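You operate a simulated robot arm through the tools that you are given. There is no shell and no other tool.

The job below is to be done with a simulated robot arm. You get a single attempt, and the scene is never put back.

Task
Move the three hot pipe joints to the cream slab with the tongs.
Fine: they stand in the wire tray, leave it there; stand them upright, touch none by hand, put the tongs back.

Only the result counts: the job must be done as asked and must still hold three seconds after the hand-in. Knocking over, shifting, dropping, spilling or breaking anything else fails it.

Robot
A 7-joint arm with a two-finger parallel gripper, fixed in place. Base frame: the origin is on the floor under the middle of its stand, x ahead of it, y to its left, z up. Lengths are in mm, angles in degrees, forces in N, time in s.
It reaches about 1247 mm from its shoulder. Its first joint turns from -132.0 to 132.0 degrees. Payload 3.91 kg.
The TCP is the grasp point between the finger pads, 30 mm short of the fingertips. In the tool frame z runs along the fingers and y along their closing line. Largest opening 110 mm; finger width 20, thickness 10; the body of the gripper, 48 by 112 mm, starts 55 mm behind the TCP.
Orientation is that of the tool frame in the base frame, as [roll, pitch, yaw] about the fixed x, y, z axes, in that order (R = Rz(yaw) Ry(pitch) Rx(roll)). With the fingers straight down and closing along the base's y, the tool's x points along the base's -x, its y along +y and its z along -z.

Tools
- The arm moves only by the tool step_arm. Its argument "plan" is a list that holds one entry, the list of rows, each a list of 6 numbers: the shift along the base's x, y, z in mm, then the turn, a rotation vector about the base's x, y, z in degrees. In form: [[[dx, dy, dz, wx, wy, wz], ...]]. A call has 1 to 20 rows; each row is the pose to reach, as a shift and turn from the pose commanded when the call began. "claw" is the opening in per cent of the stroke, from 0 (shut) to 100 (fully open), set as the call begins (left out, the last holds). Rows are played at 5 a second. More than 50 mm and 8.6 degrees between two rows, or a gripper value outside its range, and nothing of the call is played. A pose out of reach is approached as far as the arm can. The call stops where the force on the tool passes 40 N (or 10 N more than at its start, if that is more) or the arm is blocked; 0.2 s more then pass. The fingers move at their own pace (about 108 mm/s each) and stop on an object; they squeeze with about 41 N. The grip force told is the motor's: it shows also when the fingers shut on nothing. Time passes only in rows, and 0.2 s behind the last, so rows that repeat a pose let the fingers close. The reply holds the time, the measured pose of the TCP, the force on the tool along the base axes, the opening and the grip force, in the units named above and with some noise, with the torque about the TCP (base axes, N m) and any sound that the robot's microphone picked up, and new pictures: "show" is both (left out), scene, wrist or none.
- Cameras (640 x 400 px; columns grow to the right, rows downward): "scene" is fixed at [208.7, 652.5, 1565.1]; the picture's right is [-0.45, -0.90, 0.00], its down [-0.81, 0.40, -0.43] and it looks along [0.39, -0.19, -0.90] (base axes); focal length 249 px, centre (320, 200). "wrist" rides on the gripper at [72, 17, -103] in the tool frame; the picture's right is [-0.23, 0.97, 0.00], its down [-0.76, -0.18, -0.62] and it looks along [-0.61, -0.14, 0.78] (tool axes); focal length 222 px, centre (320, 200).
- pixel_to_xyz(camera, pixels): there is no depth. For up to 12 entries [column, row, z] of the newest picture of that camera ("zoom" is the newest enlarged one), the place [x, y] in the base frame at which the ray of that pixel passes the height z, good to about 2 mm, but the place of the scene camera against the robot may be out by one fixed shift of up to 25 mm in any direction. It takes no simulated time.
- zoom(camera, box): a new picture of the part [left, top, right, bottom] of that camera's present view, enlarged. It takes no simulated time.
- job_done(): hands the job in; it is judged then, once.

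Open the gripper and draw the arm clear of the work before you hand the job in, unless the task says otherwise.

The tools are called after "Emit:" as name(argument=value, ...) on one line, values as JSON. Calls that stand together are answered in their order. step_arm: Moves the arm, as the interface text tells. Its arguments: {"type":"object","properties":{"plan":{"type":"array","items":{"type":"array","items":{"type":"array","items":{"type":"number"}}}},"claw":{"type":"number"},"show":{"type":"string","enum":["both","scene","wrist","none"]}},"required":["plan"]} The other tools are called the same way: pixel_to_xyz (camera, pixels) gives the place at which the rays of pixels pass given heights; zoom (camera, box) takes an enlarged picture of a part of a camera's view; job_done () hands the job in.

At the start:

```text
clock: 0.0
tcp_pos: [403.7, 322.8, 1216.9]
ee_rot: [179.9, 0.0, -180.0]
contact_force: [-0.3, 0.3, 0.1]
moment: [0.0, -0.02, 0.0]
opening: 110.0
grip_force: 0.1
```

scene: 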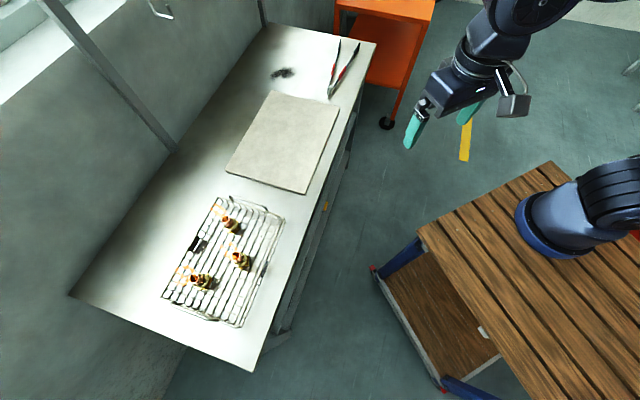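
wrist: 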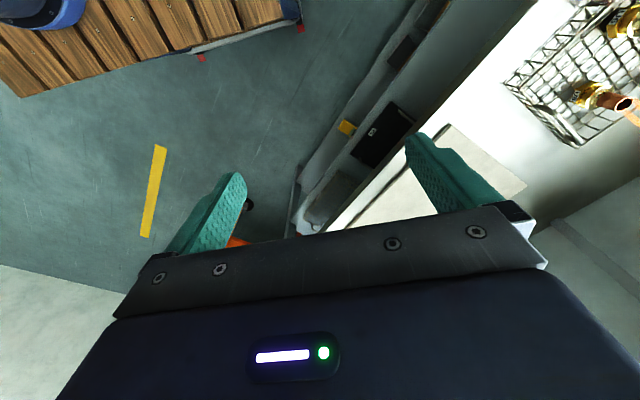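

The scene shows the wire tray with three joints near (230,225), (241,261), (200,281), the cream slab around (285,140), and the tongs at (340,70). I zoom in on each for detail.

Emit:
zoom(camera="scene", box=[150, 185, 300, 335])

Emit:
zoom(camera="scene", box=[250, 20, 400, 120])

Emit:
zoom(camera="scene", box=[200, 70, 380, 210])

```text
2.67 times, centred on (225, 260) of scene
```

zoom: 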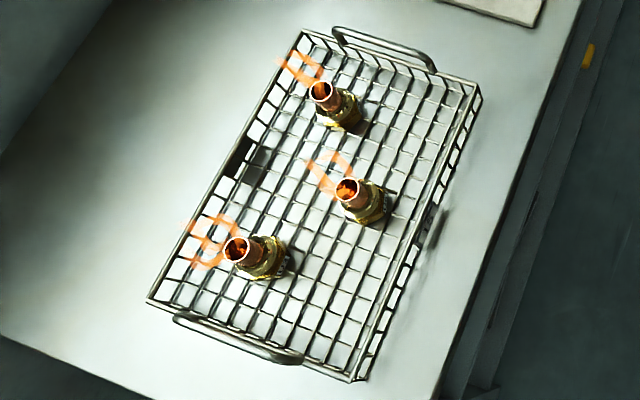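

```text
4.00 times, centred on (325, 70) of scene
```

zoom: 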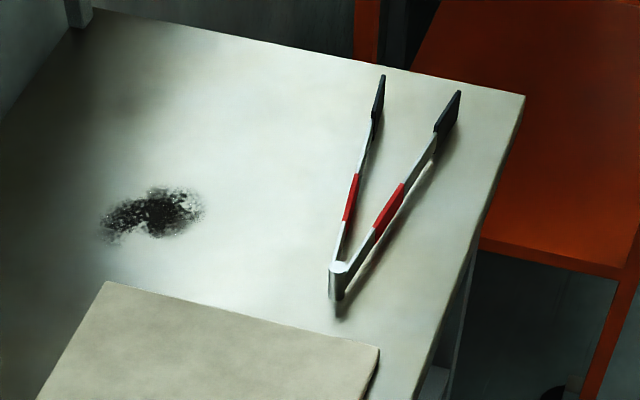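

```text
2.86 times, centred on (290, 140) of scene
```

zoom: 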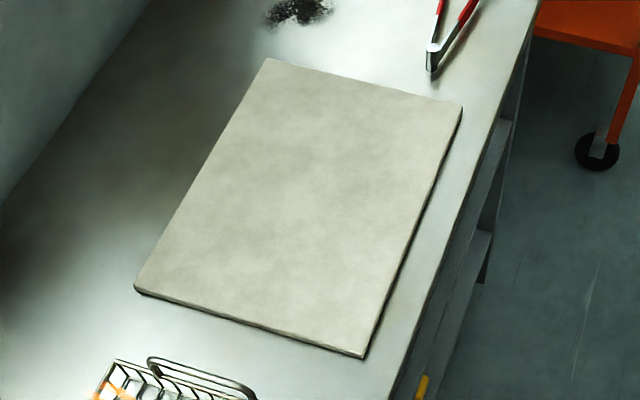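

To find the bench's height I compare the same points in both cameras: the slab's corner near the front at scene (308,193), the tray's corners, the tongs' apex at scene (334,93), and the tray corner in the wrist view around (575,145).

Emit:
pixel_to_xyz(camera="scene", pixels=[[308, 193, 800], [308, 193, 900], [308, 193, 1000], [226, 171, 900], [339, 103, 900], [275, 91, 900], [376, 43, 900], [252, 372, 900], [332, 92, 900], [345, 42, 900], [363, 43, 900], [70, 295, 900]])

Emit:
zoom(camera="wrist", box=[440, 0, 640, 200])

Emit:
zoom(camera="wrist", box=[300, 100, 540, 260])

```text
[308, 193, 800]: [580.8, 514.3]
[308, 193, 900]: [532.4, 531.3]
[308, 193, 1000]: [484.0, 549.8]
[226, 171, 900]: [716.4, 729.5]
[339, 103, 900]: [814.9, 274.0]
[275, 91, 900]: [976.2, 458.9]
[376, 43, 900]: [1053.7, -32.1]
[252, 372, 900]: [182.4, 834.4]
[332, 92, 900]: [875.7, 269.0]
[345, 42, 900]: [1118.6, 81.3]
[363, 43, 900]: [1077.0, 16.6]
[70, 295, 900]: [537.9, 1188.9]
```

```text
2.00 times, centred on (540, 100) of wrist
```

zoom: 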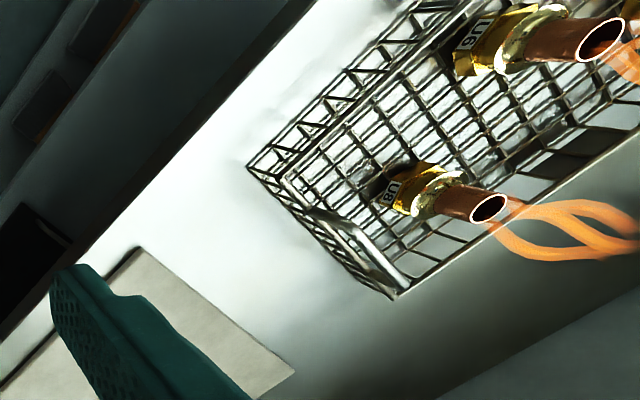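

```text
2.50 times, centred on (420, 180) of wrist
```

zoom: 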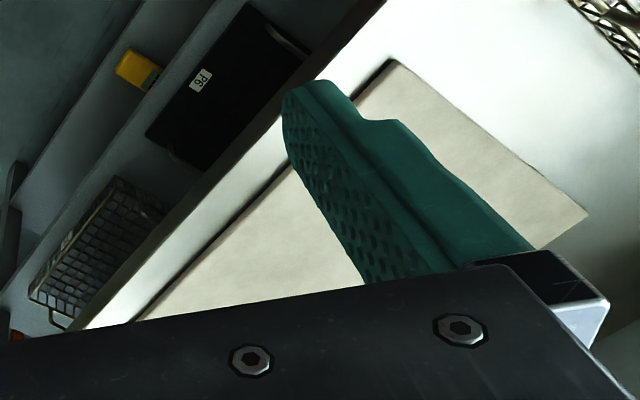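

The slab's front corner toward the tray is at wrist (448,124) and its back corner at (527,186). I intersect these with several heights to compare with the scene camera.

Emit:
pixel_to_xyz(camera="wrist", pixels=[[448, 124.5, 700], [448, 124.5, 800], [448, 124.5, 900], [448, 124.5, 1000], [527, 186, 700], [527, 186, 800], [527, 186, 900], [527, 186, 1000], [504, 83.5, 900], [578.5, 148.5, 900], [504, 83.5, 800], [578.5, 148.5, 800]])

Emit:
pixel_to_xyz(camera="scene", pixels=[[302, 194.5, 700], [302, 194.5, 800], [302, 194.5, 900], [302, 194.5, 1000], [225, 171, 700], [225, 171, 800], [225, 171, 900], [225, 171, 1000]])

```text
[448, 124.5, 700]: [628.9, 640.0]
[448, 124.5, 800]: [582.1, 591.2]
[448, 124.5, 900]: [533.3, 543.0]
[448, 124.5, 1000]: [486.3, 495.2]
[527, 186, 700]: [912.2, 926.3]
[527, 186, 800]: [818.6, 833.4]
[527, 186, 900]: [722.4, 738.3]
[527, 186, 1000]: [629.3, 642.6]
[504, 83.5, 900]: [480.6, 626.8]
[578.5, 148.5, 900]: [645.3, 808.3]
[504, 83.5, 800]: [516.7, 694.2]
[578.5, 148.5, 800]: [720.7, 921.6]
```

```text
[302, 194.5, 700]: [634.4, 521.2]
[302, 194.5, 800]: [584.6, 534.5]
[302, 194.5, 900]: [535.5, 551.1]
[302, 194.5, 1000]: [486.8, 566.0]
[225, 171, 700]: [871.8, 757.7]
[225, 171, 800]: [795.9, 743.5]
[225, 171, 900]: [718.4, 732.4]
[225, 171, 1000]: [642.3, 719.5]
```

The slab's top fits z≈900 in both cameras. Now I place the tray's corners, the joints' bases and tops, and the tongs at that height from the scene picture.

Emit:
pixel_to_xyz(camera="scene", pixels=[[234.2, 229.2, 900], [243.6, 263.7, 900], [206.9, 283.1, 900], [218.1, 196.2, 930], [284.8, 218.7, 930], [236.8, 327.3, 930], [160.4, 297.4, 930], [329.5, 87.5, 910], [332.75, 69.5, 910], [342, 72, 910], [340.75, 39, 910], [359.75, 43, 910]])

```text
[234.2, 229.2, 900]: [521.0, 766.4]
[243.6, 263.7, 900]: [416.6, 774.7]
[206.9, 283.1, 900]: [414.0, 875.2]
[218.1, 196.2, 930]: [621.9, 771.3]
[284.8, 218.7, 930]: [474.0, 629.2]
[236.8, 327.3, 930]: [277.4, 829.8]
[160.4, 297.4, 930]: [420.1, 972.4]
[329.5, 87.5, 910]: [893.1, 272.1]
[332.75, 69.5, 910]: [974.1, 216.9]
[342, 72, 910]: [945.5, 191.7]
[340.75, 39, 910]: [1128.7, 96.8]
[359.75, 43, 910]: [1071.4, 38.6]
```

Geometry so far: joints near (521,766), (417,775), (414,875); tongs with apex ≈(893,272), red grips ≈(960,204), tips ≈(1100,68), the axis at about -45°. I move the arm above the tongs with the fingers turned -45° to view them with the wrist camera.

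Emit:
step_arm(plan=[[[47.6, 2.2, -6, 0, 0, -4.5], [95.2, 4.4, -12, 0, 0, -9], [142.8, 6.6, -18, 0, 0, -13.5], [190.4, 8.8, -24, 0, 0, -18], [238, 11, -30, 0, 0, -22.5], [285.6, 13.2, -36, 0, 0, -27], [333.2, 15.4, -42, 0, 0, -31.5], [380.8, 17.6, -48, 0, 0, -36], [428.4, 19.8, -54, 0, 0, -40.5], [476, 22, -60, 0, 0, -45], [476, 22, -60, 0, 0, -45]]], show="both")

```text
clock: 2.4
tcp_pos: [879.0, 345.8, 1156.7]
ee_rot: [180.0, 0.0, 135.0]
contact_force: [0.4, -1.0, -0.1]
moment: [0.04, 0.0, -0.01]
opening: 110.0
grip_force: 0.0
```

scene: 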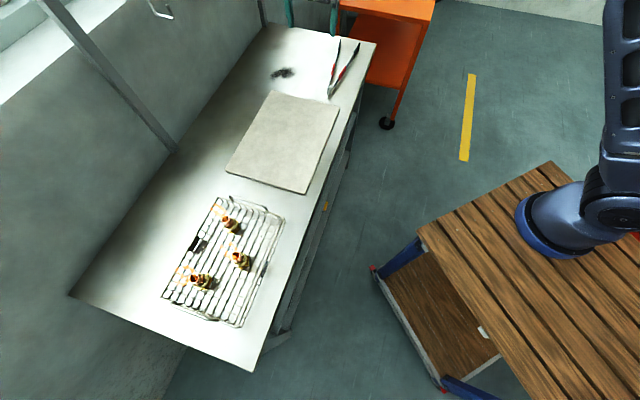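
wrist: 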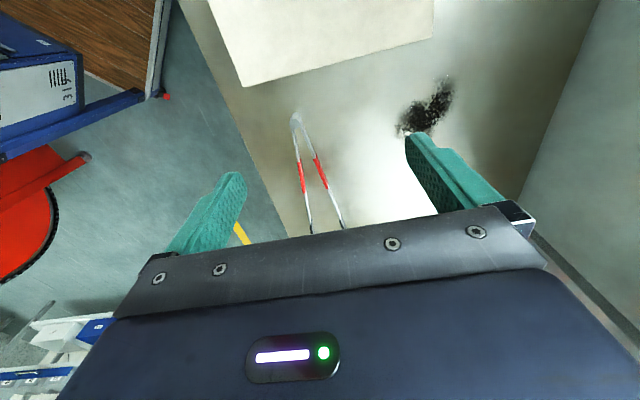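

The tongs are seen at wrist (310,170) with tips hidden beneath the gripper. I move 130 mm along the tongs' axis so the tips come into view.

Emit:
step_arm(plan=[[[30, -30, 0, 0, 0, 0], [60, -60, 0, 0, 0, 0], [95, -95, 0, 0, 0, 0], [95, -95, 0, 0, 0, 0]]], show="wrist")

Emit:
zoom(camera="wrist", box=[240, 50, 400, 210])

```text
clock: 3.4
tcp_pos: [974.4, 249.7, 1157.0]
ee_rot: [180.0, 0.0, 135.0]
contact_force: [-0.3, -0.2, -0.3]
moment: [0.0, 0.0, 0.02]
opening: 109.8
grip_force: 0.1
```

wrist: 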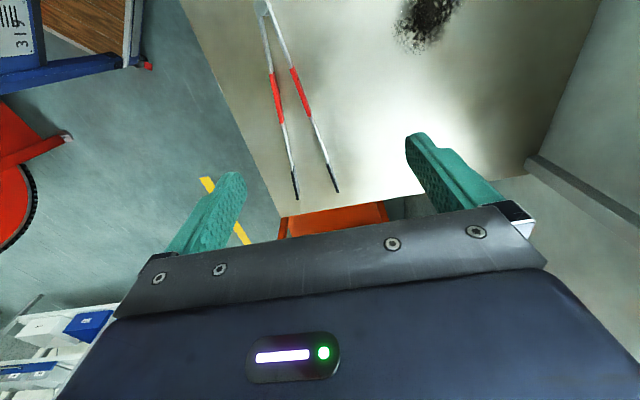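

```text
2.50 times, centred on (320, 130) of wrist
```

zoom: 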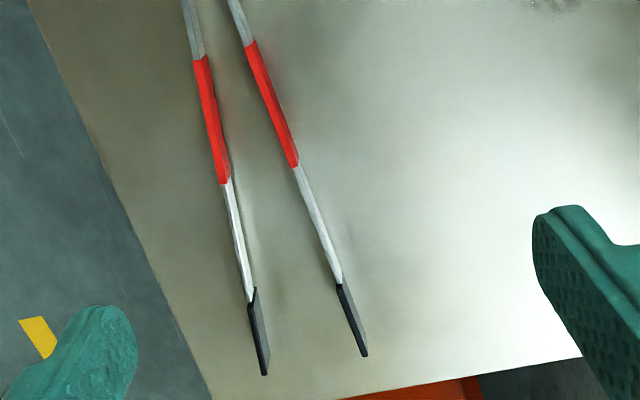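

Whole tongs are visible in the zoom: apex off the top, reds (200,57)-(225,182) and (250,43)-(293,165), black tips ending at (266,375) and (364,355). I convert these to base coordinates, and look at the apex too.

Emit:
pixel_to_xyz(camera="zoom", pixels=[[200, 57, 920], [223, 182, 920], [250, 43, 920], [293, 165, 920], [264, 374, 920], [364, 355, 920], [200, 57, 900], [223, 182, 900], [250, 43, 900], [293, 165, 900], [264, 374, 900], [364, 355, 900]])

Emit:
zoom(camera="wrist", box=[240, 0, 320, 50])

Emit:
zoom(camera="wrist", box=[270, 140, 350, 205])

Emit:
zoom(camera="scene", box=[315, 30, 375, 100])

```text
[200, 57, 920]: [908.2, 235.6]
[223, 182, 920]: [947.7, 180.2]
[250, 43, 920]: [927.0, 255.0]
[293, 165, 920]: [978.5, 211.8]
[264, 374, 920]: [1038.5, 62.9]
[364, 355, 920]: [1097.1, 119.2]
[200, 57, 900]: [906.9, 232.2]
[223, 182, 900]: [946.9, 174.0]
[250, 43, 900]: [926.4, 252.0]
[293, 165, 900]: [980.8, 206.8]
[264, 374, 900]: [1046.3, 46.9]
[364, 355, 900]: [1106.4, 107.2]
```

```text
8.00 times, centred on (280, 25) of wrist
```

zoom: 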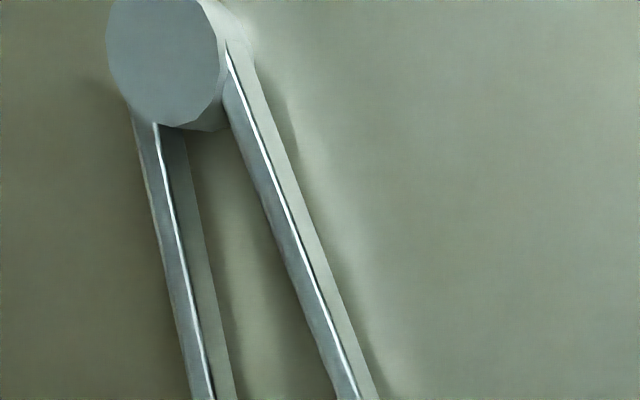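

```text
6.15 times, centred on (310, 172) of wrist
```

zoom: 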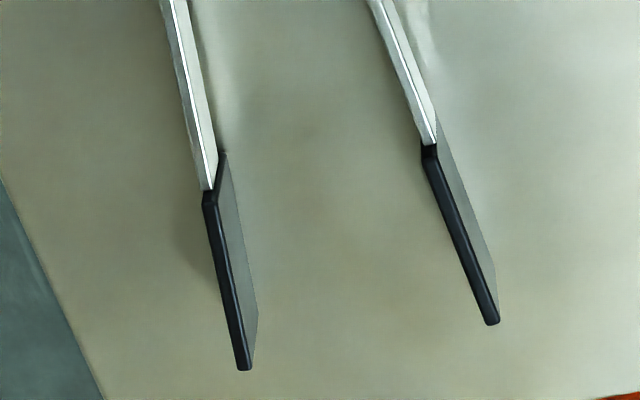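

```text
5.71 times, centred on (345, 65) of scene
```

zoom: 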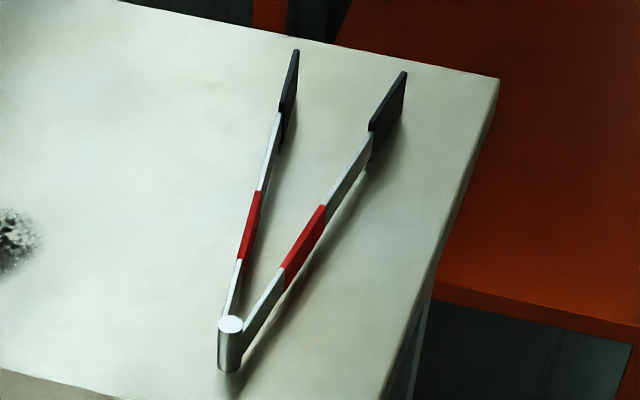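

The tongs lie on edge, hinge cylinder at the apex, red grip zones centred near (941,221), pads ~26 mm high. Now I go to look at the tray with the fingers turned the other way (+45°), tips side toward the wall.

Emit:
step_arm(plan=[[[-39, 27, -2, 0, 0, 5], [-78, 54, -5, 0, 0, 10], [-117, 81, -8, 0, 0, 15], [-156, 108, -11, 0, 0, 20], [-195, 135, -14, 0, 0, 25], [-234, 162, -17, 0, 0, 30], [-273, 189, -20, 0, 0, 35], [-312, 216, -23, 0, 0, 40], [-351, 243, -26, 0, 0, 45], [-390, 270, -29, 0, 0, 50], [-429, 297, -32, 0, 0, 55], [-468, 324, -35, 0, 0, 60], [-507, 351, -38, 0, 0, 66], [-546, 378, -41, 0, 0, 72], [-585, 405, -44, 0, 0, 78], [-625, 433, -47, 0, 0, 84], [-665, 461, -50, 0, 0, 90], [-665, 461, -50, 0, 0, 90]]], show="both")

Emit:
zoom(camera="wrist", box=[160, 0, 480, 200])

```text
clock: 7.2
tcp_pos: [309.1, 707.3, 1106.1]
ee_rot: [179.9, 0.0, -134.9]
contact_force: [0.2, 0.1, -0.1]
moment: [-0.01, 0.01, -0.03]
opening: 110.1
grip_force: 0.0
```

scene: 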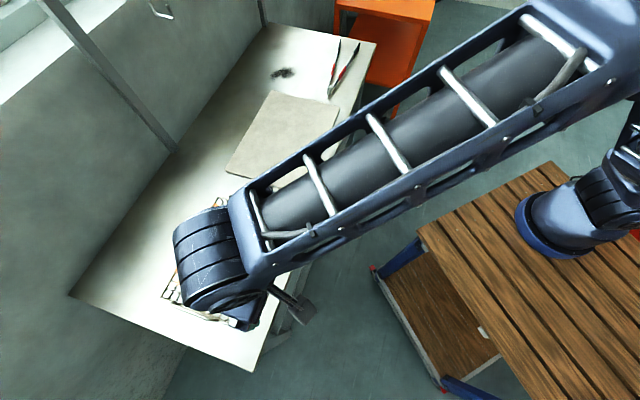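
wrist: 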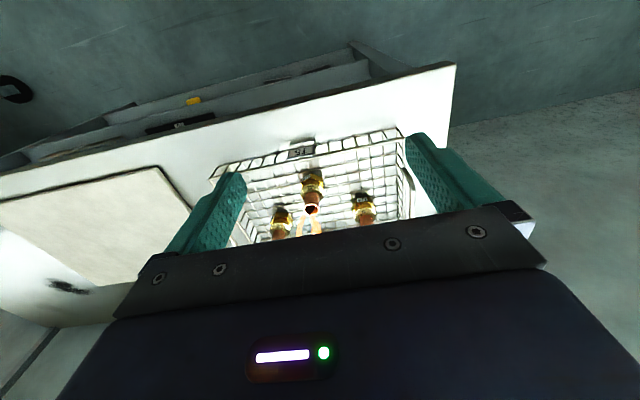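

```text
2.00 times, centred on (320, 100) of wrist
```

zoom: 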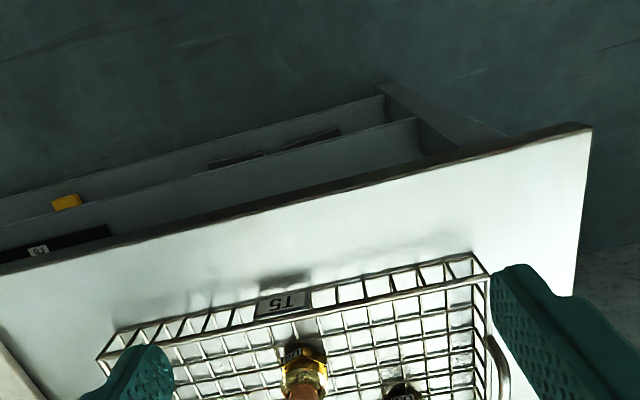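

The forearm hides the tray from the scene camera here, but the wrist camera sees it at (330,190). I shift forward to bring all three joints above the gripper edge.

Emit:
step_arm(plan=[[[30, 30, 10, 0, 0, 0], [60, 60, 20, 0, 0, 0], [85, 85, 20, 0, 0, 0], [85, 85, 20, 0, 0, 0]]], show="wrist")

Emit:
zoom(camera="wrist", box=[200, 40, 440, 190])

```text
clock: 8.2
tcp_pos: [395.1, 792.8, 1127.3]
ee_rot: [180.0, 0.0, -134.9]
contact_force: [0.5, 0.0, -0.2]
moment: [0.0, 0.01, -0.03]
opening: 110.0
grip_force: 0.1
```

wrist: 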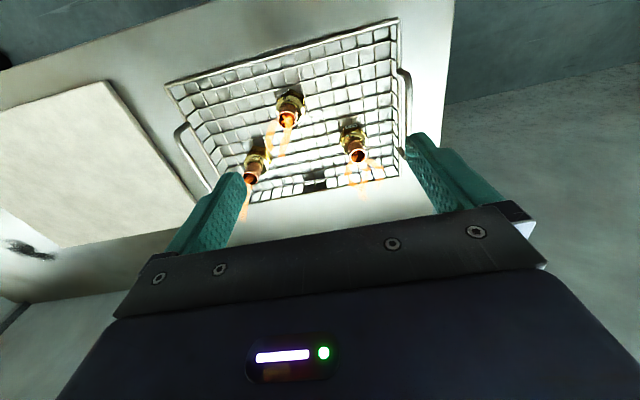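

```text
2.67 times, centred on (320, 115) of wrist
```

zoom: 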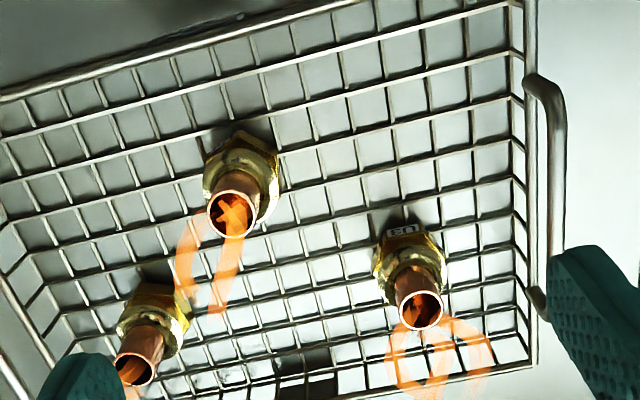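

All three joints are visible in the zoom: tops at (135,368), (233,215), (418,309). I compute the rays at several heights, and the same from the scene data, to solve for the joint height.

Emit:
pixel_to_xyz(camera="zoom", pixels=[[135, 369, 940], [135, 369, 980], [233, 215, 940], [233, 215, 980], [419, 310, 940], [419, 310, 980], [532, 362, 900], [532, 362, 930], [514, 8, 930], [514, 8, 900], [245, 165, 900], [405, 252, 900]])

Emit:
pixel_to_xyz(camera="scene", pixels=[[225.2, 219.1, 940], [225.2, 219.1, 980], [235.3, 255.4, 940], [235.3, 255.4, 980], [194.1, 278.3, 940], [194.1, 278.3, 980]])

```text
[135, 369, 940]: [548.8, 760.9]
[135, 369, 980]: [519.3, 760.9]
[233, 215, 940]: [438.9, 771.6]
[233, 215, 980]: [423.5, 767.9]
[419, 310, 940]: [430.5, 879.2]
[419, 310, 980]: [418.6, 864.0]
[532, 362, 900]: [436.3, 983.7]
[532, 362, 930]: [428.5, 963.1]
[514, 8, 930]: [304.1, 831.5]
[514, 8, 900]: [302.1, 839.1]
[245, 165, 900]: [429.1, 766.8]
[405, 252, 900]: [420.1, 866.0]
```

```text
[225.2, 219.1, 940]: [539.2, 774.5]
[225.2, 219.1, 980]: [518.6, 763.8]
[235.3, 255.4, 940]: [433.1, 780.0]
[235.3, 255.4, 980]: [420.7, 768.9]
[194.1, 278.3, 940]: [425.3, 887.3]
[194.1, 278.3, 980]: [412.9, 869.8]
```

Both cameras agree on the joints' tops at about z≈980. For precise positions I triangulate with the wrist camera: first high-zoom pictures from this pose.

Emit:
zoom(camera="wrist", box=[260, 80, 320, 135])

Emit:
zoom(camera="wrist", box=[325, 115, 385, 170])

Emit:
zoom(camera="wrist", box=[230, 135, 290, 190])

Emit:
zoom(camera="wrist", box=[150, 0, 450, 200])

```text
7.27 times, centred on (290, 108) of wrist
```

zoom: 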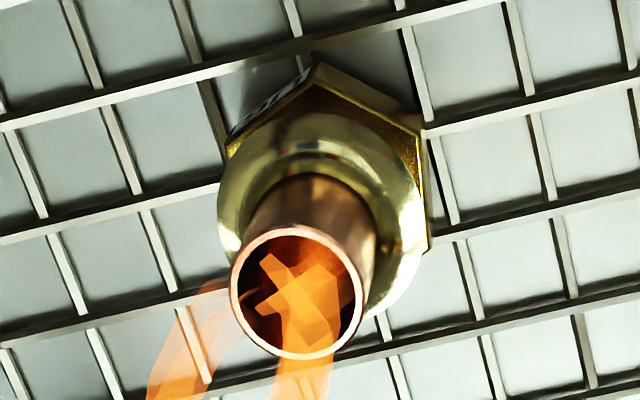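

```text
7.27 times, centred on (355, 142) of wrist
```

zoom: 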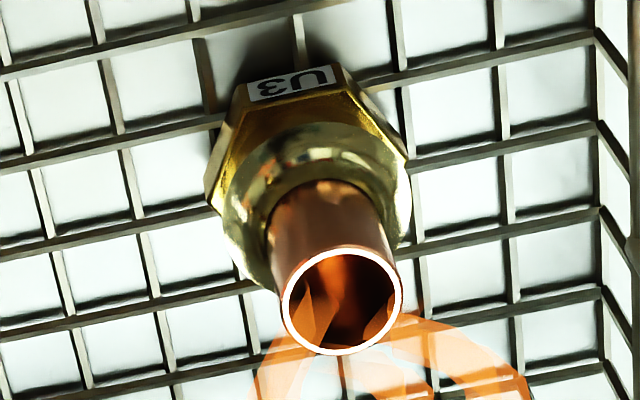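

```text
7.27 times, centred on (260, 162) of wrist
```

zoom: 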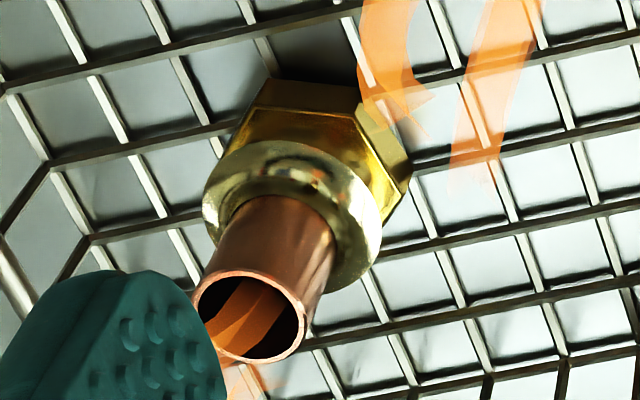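

```text
2.00 times, centred on (300, 100) of wrist
```

zoom: 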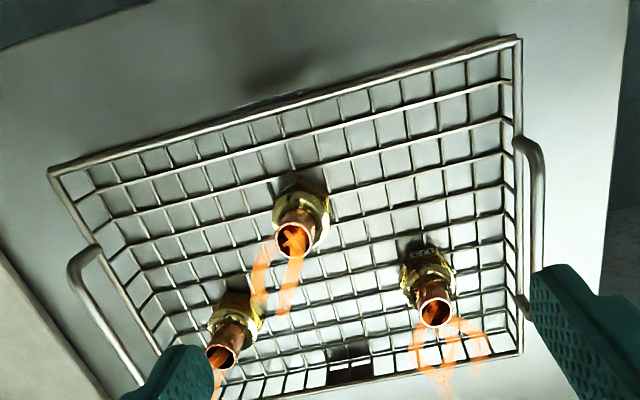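

Now rays for these tops (wrist pixels B (286.9,120.7), C (358.0,155.9), A (250.4,177.7)) at two heights, plus tray rim corners, before moving for the second view.

Emit:
pixel_to_xyz(camera="wrist", pixels=[[286.85, 120.67, 900], [286.85, 120.67, 1000], [358.04, 155.9, 900], [358.04, 155.9, 1000], [250.4, 177.7, 900], [250.4, 177.7, 1000], [398.5, 19, 900], [398.5, 19, 1000], [165, 86, 900], [165, 86, 1000], [400, 176, 900], [400, 176, 1000]])

Emit:
step_arm(plan=[[[30, -30, 0, 0, 0, 0], [60, -60, 0, 0, 0, 0], [95, -95, 0, 0, 0, 0], [95, -95, 0, 0, 0, 0]]], show="wrist")

```text
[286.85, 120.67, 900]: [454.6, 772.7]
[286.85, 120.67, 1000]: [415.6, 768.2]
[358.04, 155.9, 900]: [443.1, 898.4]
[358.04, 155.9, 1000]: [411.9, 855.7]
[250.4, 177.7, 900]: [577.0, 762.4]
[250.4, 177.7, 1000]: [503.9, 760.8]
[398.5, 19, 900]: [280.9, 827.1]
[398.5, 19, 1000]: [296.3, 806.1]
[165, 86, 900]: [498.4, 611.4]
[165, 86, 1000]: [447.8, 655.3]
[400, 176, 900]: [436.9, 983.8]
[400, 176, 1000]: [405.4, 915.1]
```

```text
clock: 9.2
tcp_pos: [490.2, 698.7, 1124.2]
ee_rot: [-179.9, -0.1, -134.8]
contact_force: [-0.3, 0.5, 0.4]
moment: [0.03, -0.01, 0.0]
opening: 109.8
grip_force: 0.0
```

wrist: 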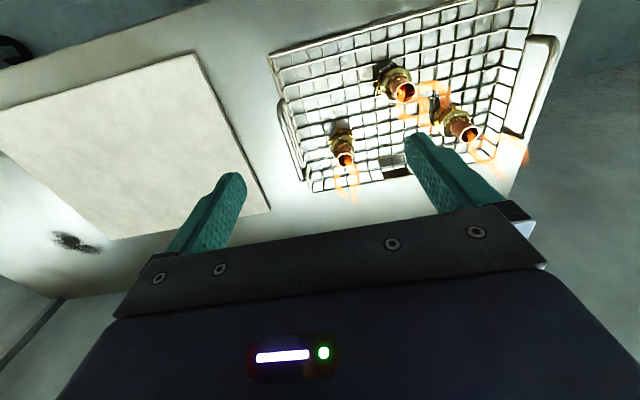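

From this second pose the joints sit at wrist (343,150), (398,83), (460,122). I zoom on each for the second set of rays.

Emit:
zoom(camera="wrist", box=[320, 120, 370, 170])

Emit:
zoom(camera="wrist", box=[370, 55, 430, 110])

Emit:
zoom(camera="wrist", box=[425, 90, 485, 145])

Emit:
zoom(camera="wrist", box=[240, 0, 560, 200])

```text
8.00 times, centred on (345, 145) of wrist
```

zoom: 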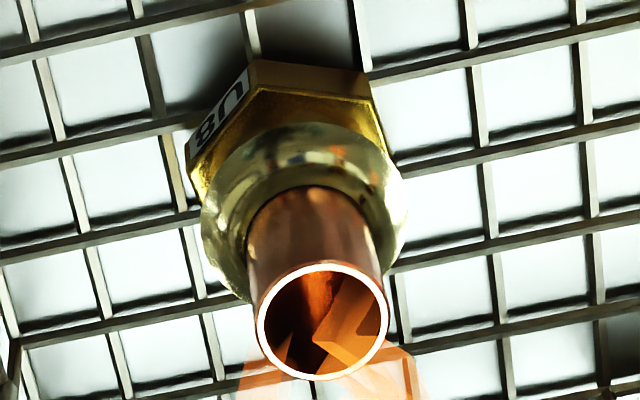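

```text
7.27 times, centred on (400, 82) of wrist
```

zoom: 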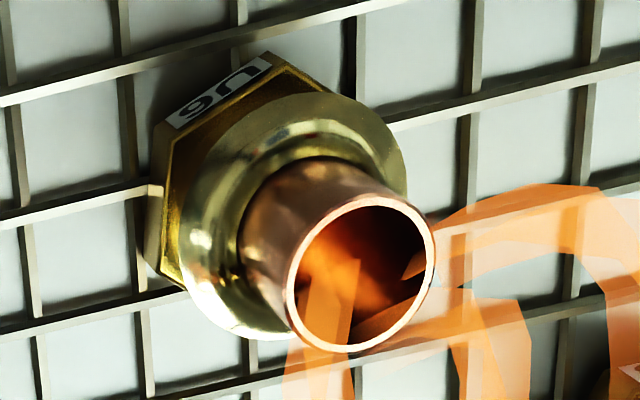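

```text
7.27 times, centred on (455, 118) of wrist
```

zoom: 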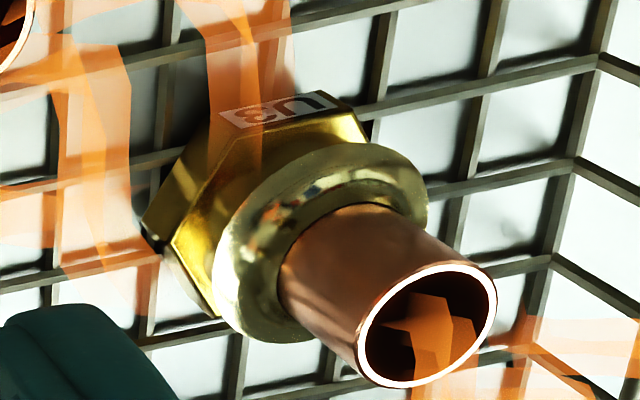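

```text
2.00 times, centred on (400, 100) of wrist
```

zoom: 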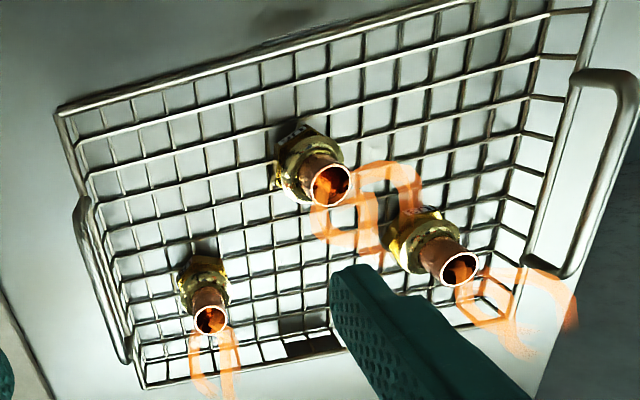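

Second-view tops: A (345.3,160.0), B (405.5,92.2), C (469.7,135.3). I take their rays at two heights, plus rim corners, and triangulate.

Emit:
pixel_to_xyz(camera="wrist", pixels=[[405.5, 92.2, 900], [405.5, 92.2, 1000], [469.7, 135.3, 900], [469.7, 135.3, 1000], [345.25, 160.0, 900], [345.25, 160.0, 1000], [269.5, 54.5, 900], [269.5, 54.5, 1000], [312.5, 194, 900], [312.5, 194, 1000]])

```text
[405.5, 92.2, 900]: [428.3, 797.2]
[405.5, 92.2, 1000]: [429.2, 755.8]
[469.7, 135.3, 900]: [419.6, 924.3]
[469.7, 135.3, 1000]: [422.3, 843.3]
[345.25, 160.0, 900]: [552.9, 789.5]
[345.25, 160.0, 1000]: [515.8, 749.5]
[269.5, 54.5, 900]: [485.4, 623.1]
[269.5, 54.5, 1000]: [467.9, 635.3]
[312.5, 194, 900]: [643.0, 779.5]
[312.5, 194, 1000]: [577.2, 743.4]
```

Triangulated tops: A≈(527,762), B≈(429,770), C≈(421,869), all at z≈968, tray rim z≈938. Now the slab: I zoom on its tray-side front corner at wrist (198,55) for the same treatment.

Emit:
zoom(camera="wrist", box=[180, 40, 220, 70])

Emit:
zoom(camera="wrist", box=[250, 195, 290, 225])

```text
13.33 times, centred on (200, 55) of wrist
```

zoom: 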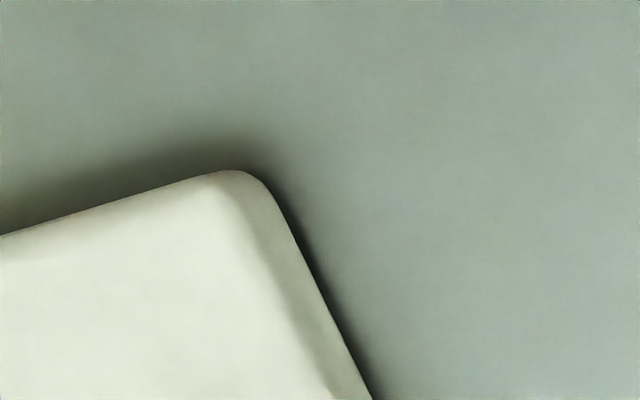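

```text
13.33 times, centred on (270, 210) of wrist
```

zoom: 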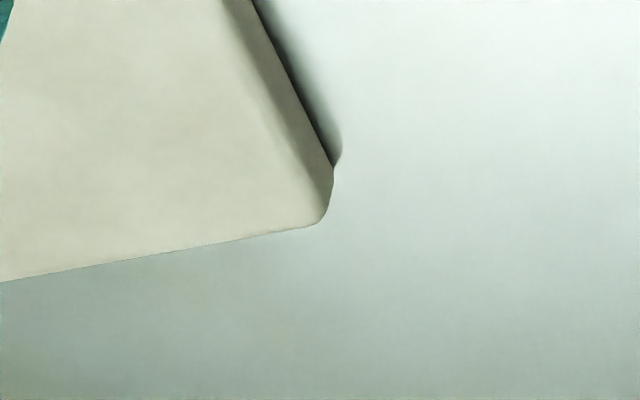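

I record the rays of the slab's top corners, (192.1,53.4) and (269.6,211.8), then move on along the bench for a second look over the slab.

Emit:
pixel_to_xyz(camera="wrist", pixels=[[192.1, 53.4, 880], [192.1, 53.4, 920], [269.6, 211.8, 880], [269.6, 211.8, 920]])

Emit:
step_arm(plan=[[[35, -35, 0, 0, 0, 0], [70, -70, 0, 0, 0, 0], [105, -105, 0, 0, 0, 0], [140, -140, 0, 0, 0, 0], [140, -140, 0, 0, 0, 0]]], show="wrist")

Emit:
zoom(camera="wrist", box=[160, 0, 480, 200])

```text
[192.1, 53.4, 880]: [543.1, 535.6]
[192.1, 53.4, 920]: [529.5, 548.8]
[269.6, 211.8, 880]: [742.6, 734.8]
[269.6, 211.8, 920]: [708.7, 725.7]
```

```text
clock: 10.4
tcp_pos: [625.6, 559.1, 1129.0]
ee_rot: [-180.0, 0.1, -134.9]
contact_force: [0.1, 0.4, 0.3]
moment: [-0.05, 0.01, -0.01]
opening: 110.1
grip_force: 0.1
```

wrist: 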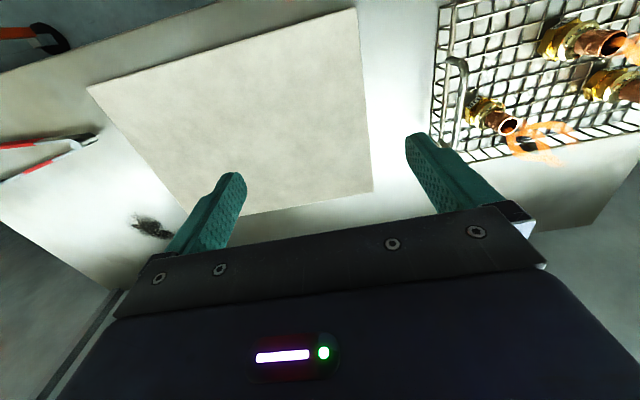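

```text
2.00 times, centred on (320, 100) of wrist
```

zoom: 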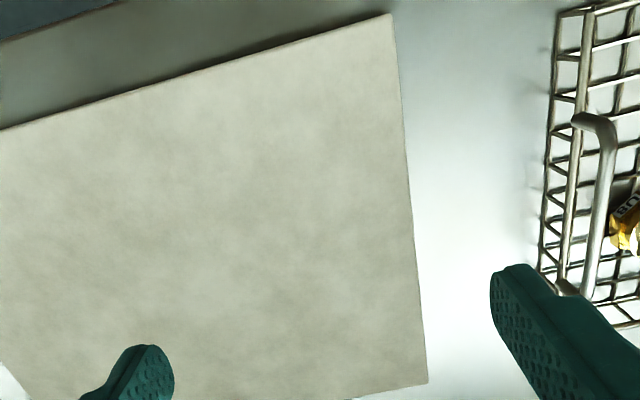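

Slab corners now at wrist (355.5,6.5) and (373.5,191.5); I compute their rays to fix the slab's top height, with a finer zoom of each.

Emit:
zoom(camera="wrist", box=[335, 0, 375, 25])

Emit:
zoom(camera="wrist", box=[355, 177, 395, 202])

Emit:
pixel_to_xyz(camera="wrist", pixels=[[355.5, 6.5, 880], [355.5, 6.5, 920], [373.5, 191.5, 880], [373.5, 191.5, 920], [88, 90, 880], [88, 90, 920]])

```text
16.00 times, centred on (355, 12) of wrist
```

zoom: 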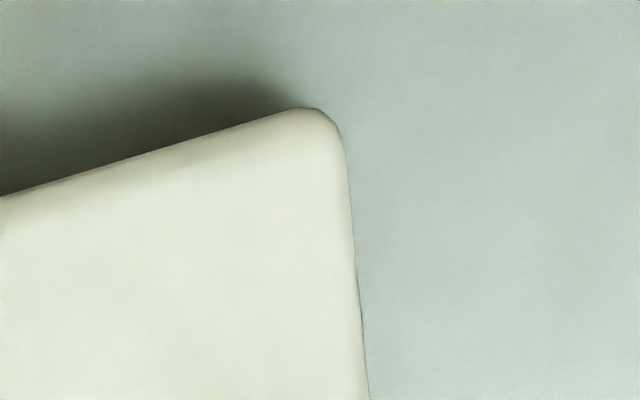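

```text
16.00 times, centred on (375, 190) of wrist
```

zoom: 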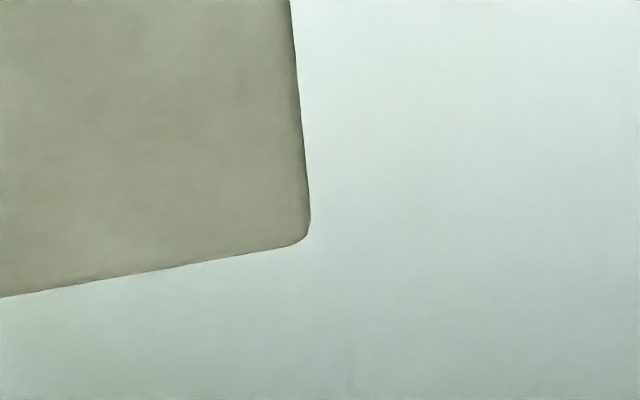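

```text
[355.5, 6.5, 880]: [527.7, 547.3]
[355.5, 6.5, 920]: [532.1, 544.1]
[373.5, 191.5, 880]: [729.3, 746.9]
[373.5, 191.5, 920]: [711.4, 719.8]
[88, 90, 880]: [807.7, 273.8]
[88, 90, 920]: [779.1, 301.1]
```

The slab's top comes out at z≈910. Next I return above the tongs with the fingers turned back by -90° and lower for a close look at the red grips.

Emit:
step_arm(plan=[[[26.8, -27.3, -2, 0, 0, -8.2], [53.6, -54.6, -4, 0, 0, -16.4], [80.4, -81.9, -6, 0, 0, -24.6], [107.2, -109.2, -8, 0, 0, -32.8], [134, -136.5, -10, 0, 0, -41], [160.8, -163.8, -12, 0, 0, -49.2], [187.6, -191.1, -14, 0, 0, -57.4], [214.4, -218.4, -16, 0, 0, -65.6], [241.2, -245.7, -17, 0, 0, -73.8], [268, -273, -17, 0, 0, -82], [295.3, -300.8, -17, 0, 0, -90], [295.3, -300.8, -17, 0, 0, -90], [295.3, -300.8, -17, 0, 0, -90]]], show="wrist")

Emit:
zoom(camera="wrist", box=[220, 20, 420, 210])

```text
clock: 13.2
tcp_pos: [922.1, 259.1, 1111.3]
ee_rot: [-179.9, 0.0, 135.0]
contact_force: [0.7, -0.3, 0.4]
moment: [0.01, 0.0, 0.0]
opening: 110.2
grip_force: 0.2
```

wrist: 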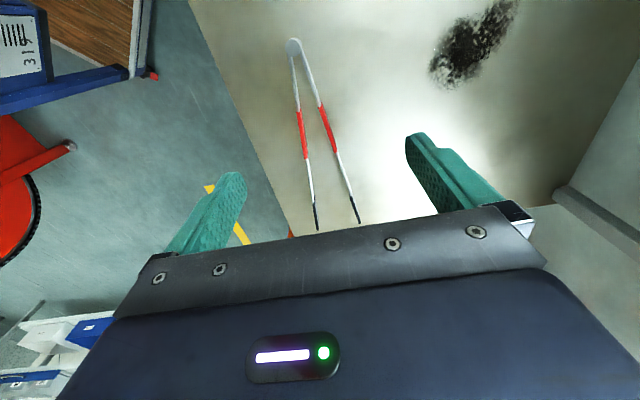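

```text
2.11 times, centred on (320, 115) of wrist
```

zoom: 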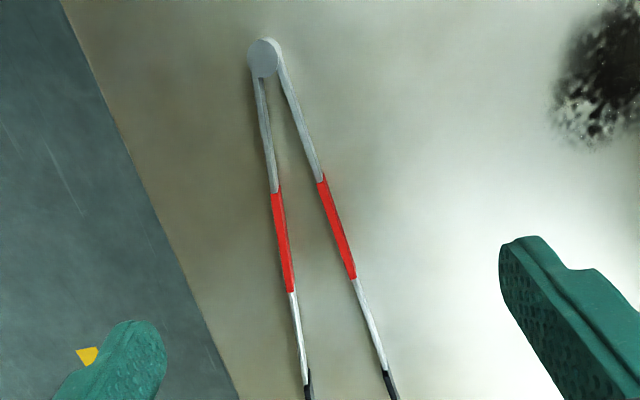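

Full tongs in view. I zoom into the hinge and red zones for exact pixel positions in this first view.

Emit:
zoom(camera="wrist", box=[280, 30, 330, 62])

Emit:
zoom(camera="wrist", box=[280, 95, 360, 165])

Emit:
zoom(camera="wrist", box=[295, 180, 375, 235])

```text
12.50 times, centred on (305, 46) of wrist
```

zoom: 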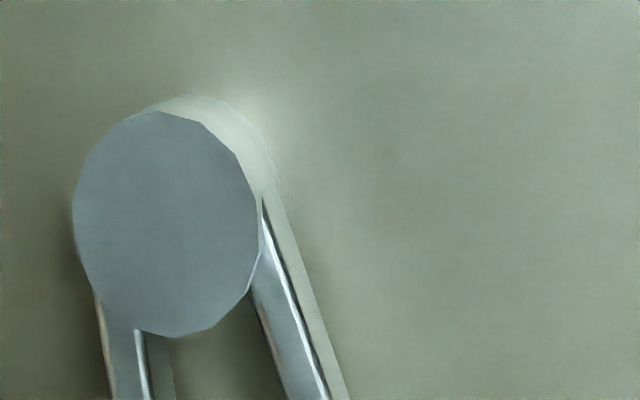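

```text
5.71 times, centred on (320, 130) of wrist
```

zoom: 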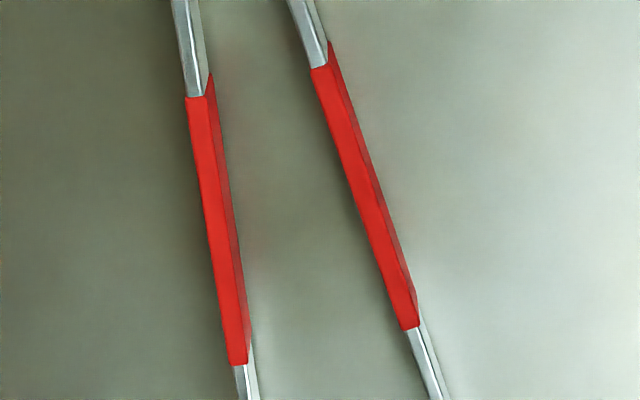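

```text
7.27 times, centred on (335, 208) of wrist
```

zoom: 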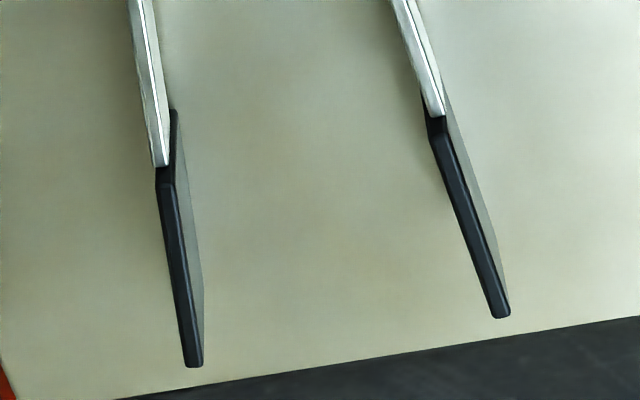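

I record rays for the hinge top (292.7,47.9), red ends and pad tips in this first view, then shift sideways for the second.

Emit:
pixel_to_xyz(camera="wrist", pixels=[[292.68, 47.92, 880], [292.68, 47.92, 940], [298.5, 112, 880], [298.5, 112, 940], [305.7, 158.9, 880], [305.7, 158.9, 940], [320.2, 106.7, 880], [320.2, 106.7, 940], [335.8, 152.4, 880], [335.8, 152.4, 940], [360.05, 224.1, 880], [360.05, 224.1, 940]])

Emit:
pixel_to_xyz(camera="wrist", pixels=[[317.8, 230.8, 880], [317.8, 230.8, 940], [313.4, 204.2, 880], [313.4, 204.2, 940], [350.8, 197.3, 880], [350.8, 197.3, 940]])

Emit:
step_arm(plan=[[[-25, -25, -10, 0, 0, 0], [-50, -50, -20, 0, 0, 0], [-60, -60, -20, 0, 0, 0], [-60, -60, -20, 0, 0, 0], [-60, -60, -20, 0, 0, 0]]], show="wrist")

```text
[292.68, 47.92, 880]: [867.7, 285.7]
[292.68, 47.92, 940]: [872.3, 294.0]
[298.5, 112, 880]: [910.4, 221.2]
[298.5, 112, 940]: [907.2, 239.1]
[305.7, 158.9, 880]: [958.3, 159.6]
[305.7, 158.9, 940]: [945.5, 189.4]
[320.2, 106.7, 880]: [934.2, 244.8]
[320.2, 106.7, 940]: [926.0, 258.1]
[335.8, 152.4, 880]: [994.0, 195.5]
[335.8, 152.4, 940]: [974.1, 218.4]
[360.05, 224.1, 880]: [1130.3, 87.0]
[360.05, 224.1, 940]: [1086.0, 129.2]
```

```text
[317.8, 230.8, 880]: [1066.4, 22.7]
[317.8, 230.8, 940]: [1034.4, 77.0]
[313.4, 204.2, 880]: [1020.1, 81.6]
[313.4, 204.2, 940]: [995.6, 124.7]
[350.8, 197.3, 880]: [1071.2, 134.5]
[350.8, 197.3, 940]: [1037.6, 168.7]
```

```text
clock: 14.4
tcp_pos: [865.2, 197.6, 1093.3]
ee_rot: [-180.0, -0.1, 135.1]
contact_force: [0.4, 0.3, 0.4]
moment: [-0.03, 0.01, -0.02]
opening: 110.0
grip_force: 0.0
```

wrist: 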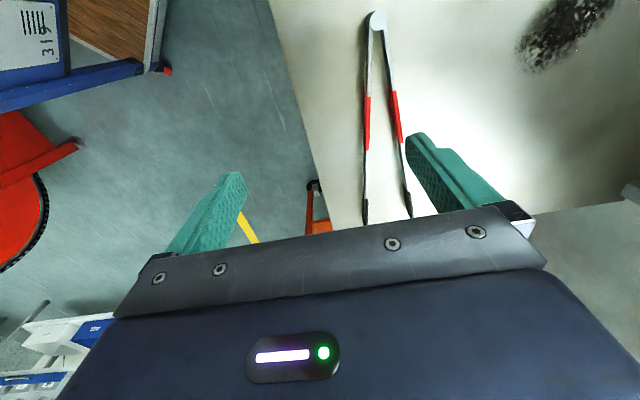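

Second view: hinge at (377,20), reds at (367,122) and (396,117), tips near (365,215) and (408,205). I zoom for exact pixels.

Emit:
zoom(camera="wrist", box=[355, 5, 405, 37])

Emit:
zoom(camera="wrist", box=[340, 80, 430, 160])

Emit:
zoom(camera="wrist", box=[345, 175, 425, 225])

```text
12.50 times, centred on (380, 21) of wrist
```

zoom: 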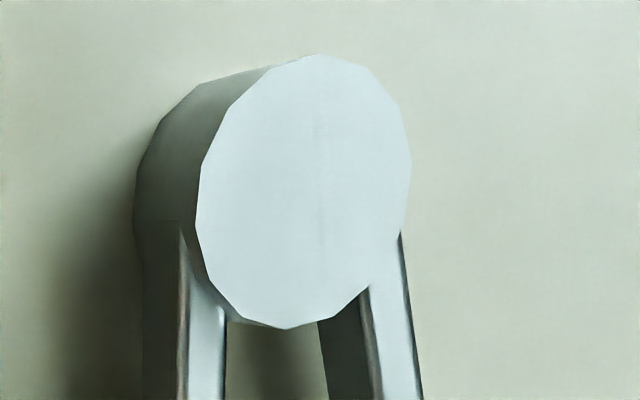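

```text
5.00 times, centred on (385, 120) of wrist
```

zoom: 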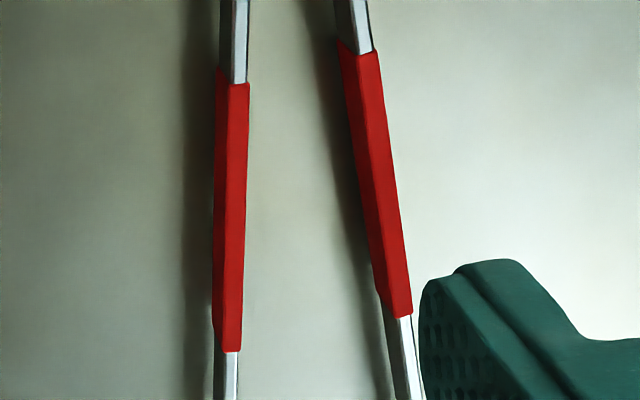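

```text
8.00 times, centred on (385, 200) of wrist
```

zoom: 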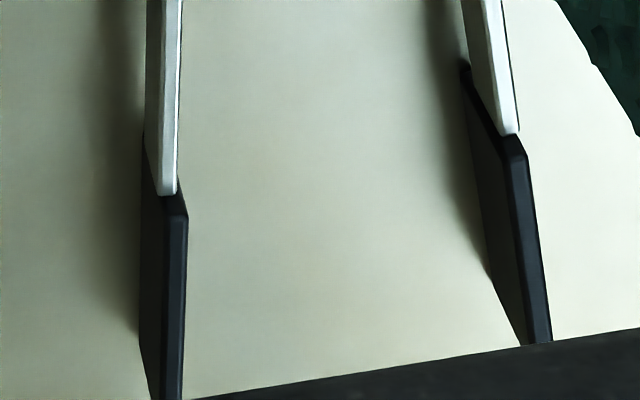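

Second-view pixels: hinge top (378.7,20.4), red1 (368.8,96.8)-(367.4,150.4), red2 (394.8,90.6)-(401.4,143.4), pad starts (367.1,201.5),(409.5,193.8). Rays again:

Emit:
pixel_to_xyz(camera="wrist", pixels=[[378.7, 20.36, 880], [378.7, 20.36, 940], [368.8, 96.8, 880], [368.8, 96.8, 940], [367.4, 150.4, 880], [367.4, 150.4, 940], [394.8, 90.6, 880], [394.8, 90.6, 940], [401.4, 143.4, 880], [401.4, 143.4, 940], [367.1, 201.5, 880], [367.1, 201.5, 940]])

Emit:
pixel_to_xyz(camera="wrist", pixels=[[409.5, 193.75, 880], [409.5, 193.75, 940]])

```text
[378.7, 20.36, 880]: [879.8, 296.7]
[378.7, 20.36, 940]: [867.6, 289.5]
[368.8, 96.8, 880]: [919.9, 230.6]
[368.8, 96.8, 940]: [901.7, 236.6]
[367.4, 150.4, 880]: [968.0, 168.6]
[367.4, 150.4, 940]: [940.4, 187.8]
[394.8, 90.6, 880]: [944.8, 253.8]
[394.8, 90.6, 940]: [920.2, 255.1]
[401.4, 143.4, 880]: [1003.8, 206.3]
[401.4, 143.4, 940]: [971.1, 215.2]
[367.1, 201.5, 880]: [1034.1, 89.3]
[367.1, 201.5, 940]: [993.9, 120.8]
```

```text
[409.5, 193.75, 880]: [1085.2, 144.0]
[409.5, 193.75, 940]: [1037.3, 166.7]
```

Triangulation: hinge top (871,292,z 923), red mid-line through (955,206) at 120 mm from the hinge, tips 281 mm from it, axis -45.4°. I descend over the reds at (955,206) with an 80 mm opening, first to z=1000.

Emit:
step_arm(plan=[[[30, 2, -30, 0, 0, 0], [60, 4, -60, 0, 0, -0.4], [90, 6, -90, 0, 0, -0.4], [90, 6, -90, 0, 0, -0.4], [90, 6, -90, 0, 0, -0.4]]], claw=73, show="both")

Emit:
zoom(camera="wrist", box=[220, 80, 420, 230])

Emit:
zoom(camera="scene", box=[310, 20, 390, 100])

```text
clock: 15.6
tcp_pos: [954.7, 204.0, 997.4]
ee_rot: [-180.0, 0.0, 134.7]
contact_force: [-0.2, 0.5, 0.9]
moment: [-0.02, -0.05, -0.01]
opening: 80.4
grip_force: 0.1
```

scene: 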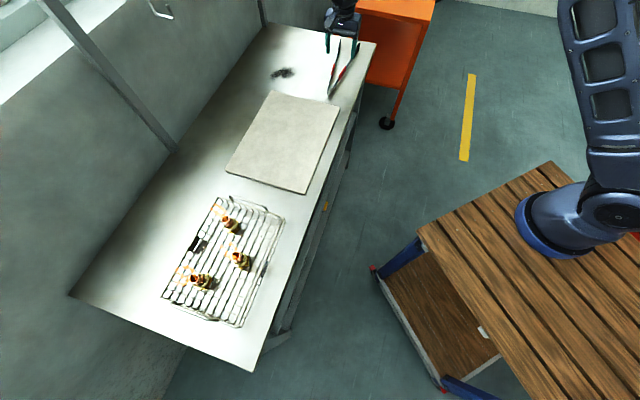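
wrist: 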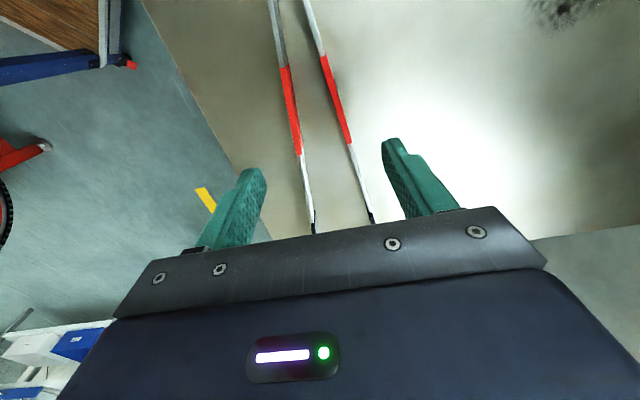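

```text
2.67 times, centred on (320, 155) of wrist
```

zoom: 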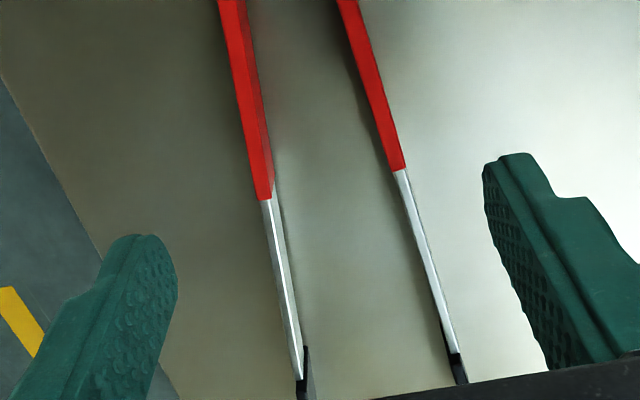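

```text
5.00 times, centred on (350, 60) of scene
```

zoom: 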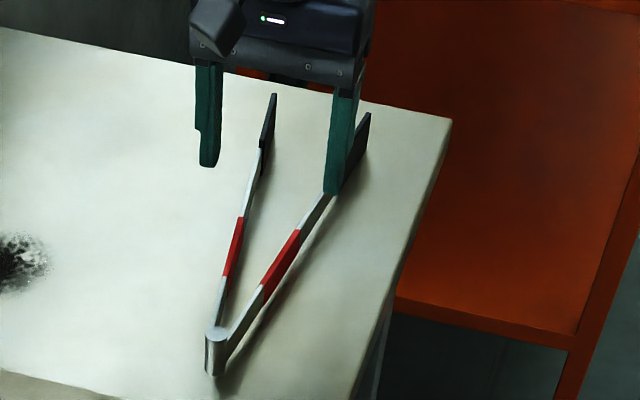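

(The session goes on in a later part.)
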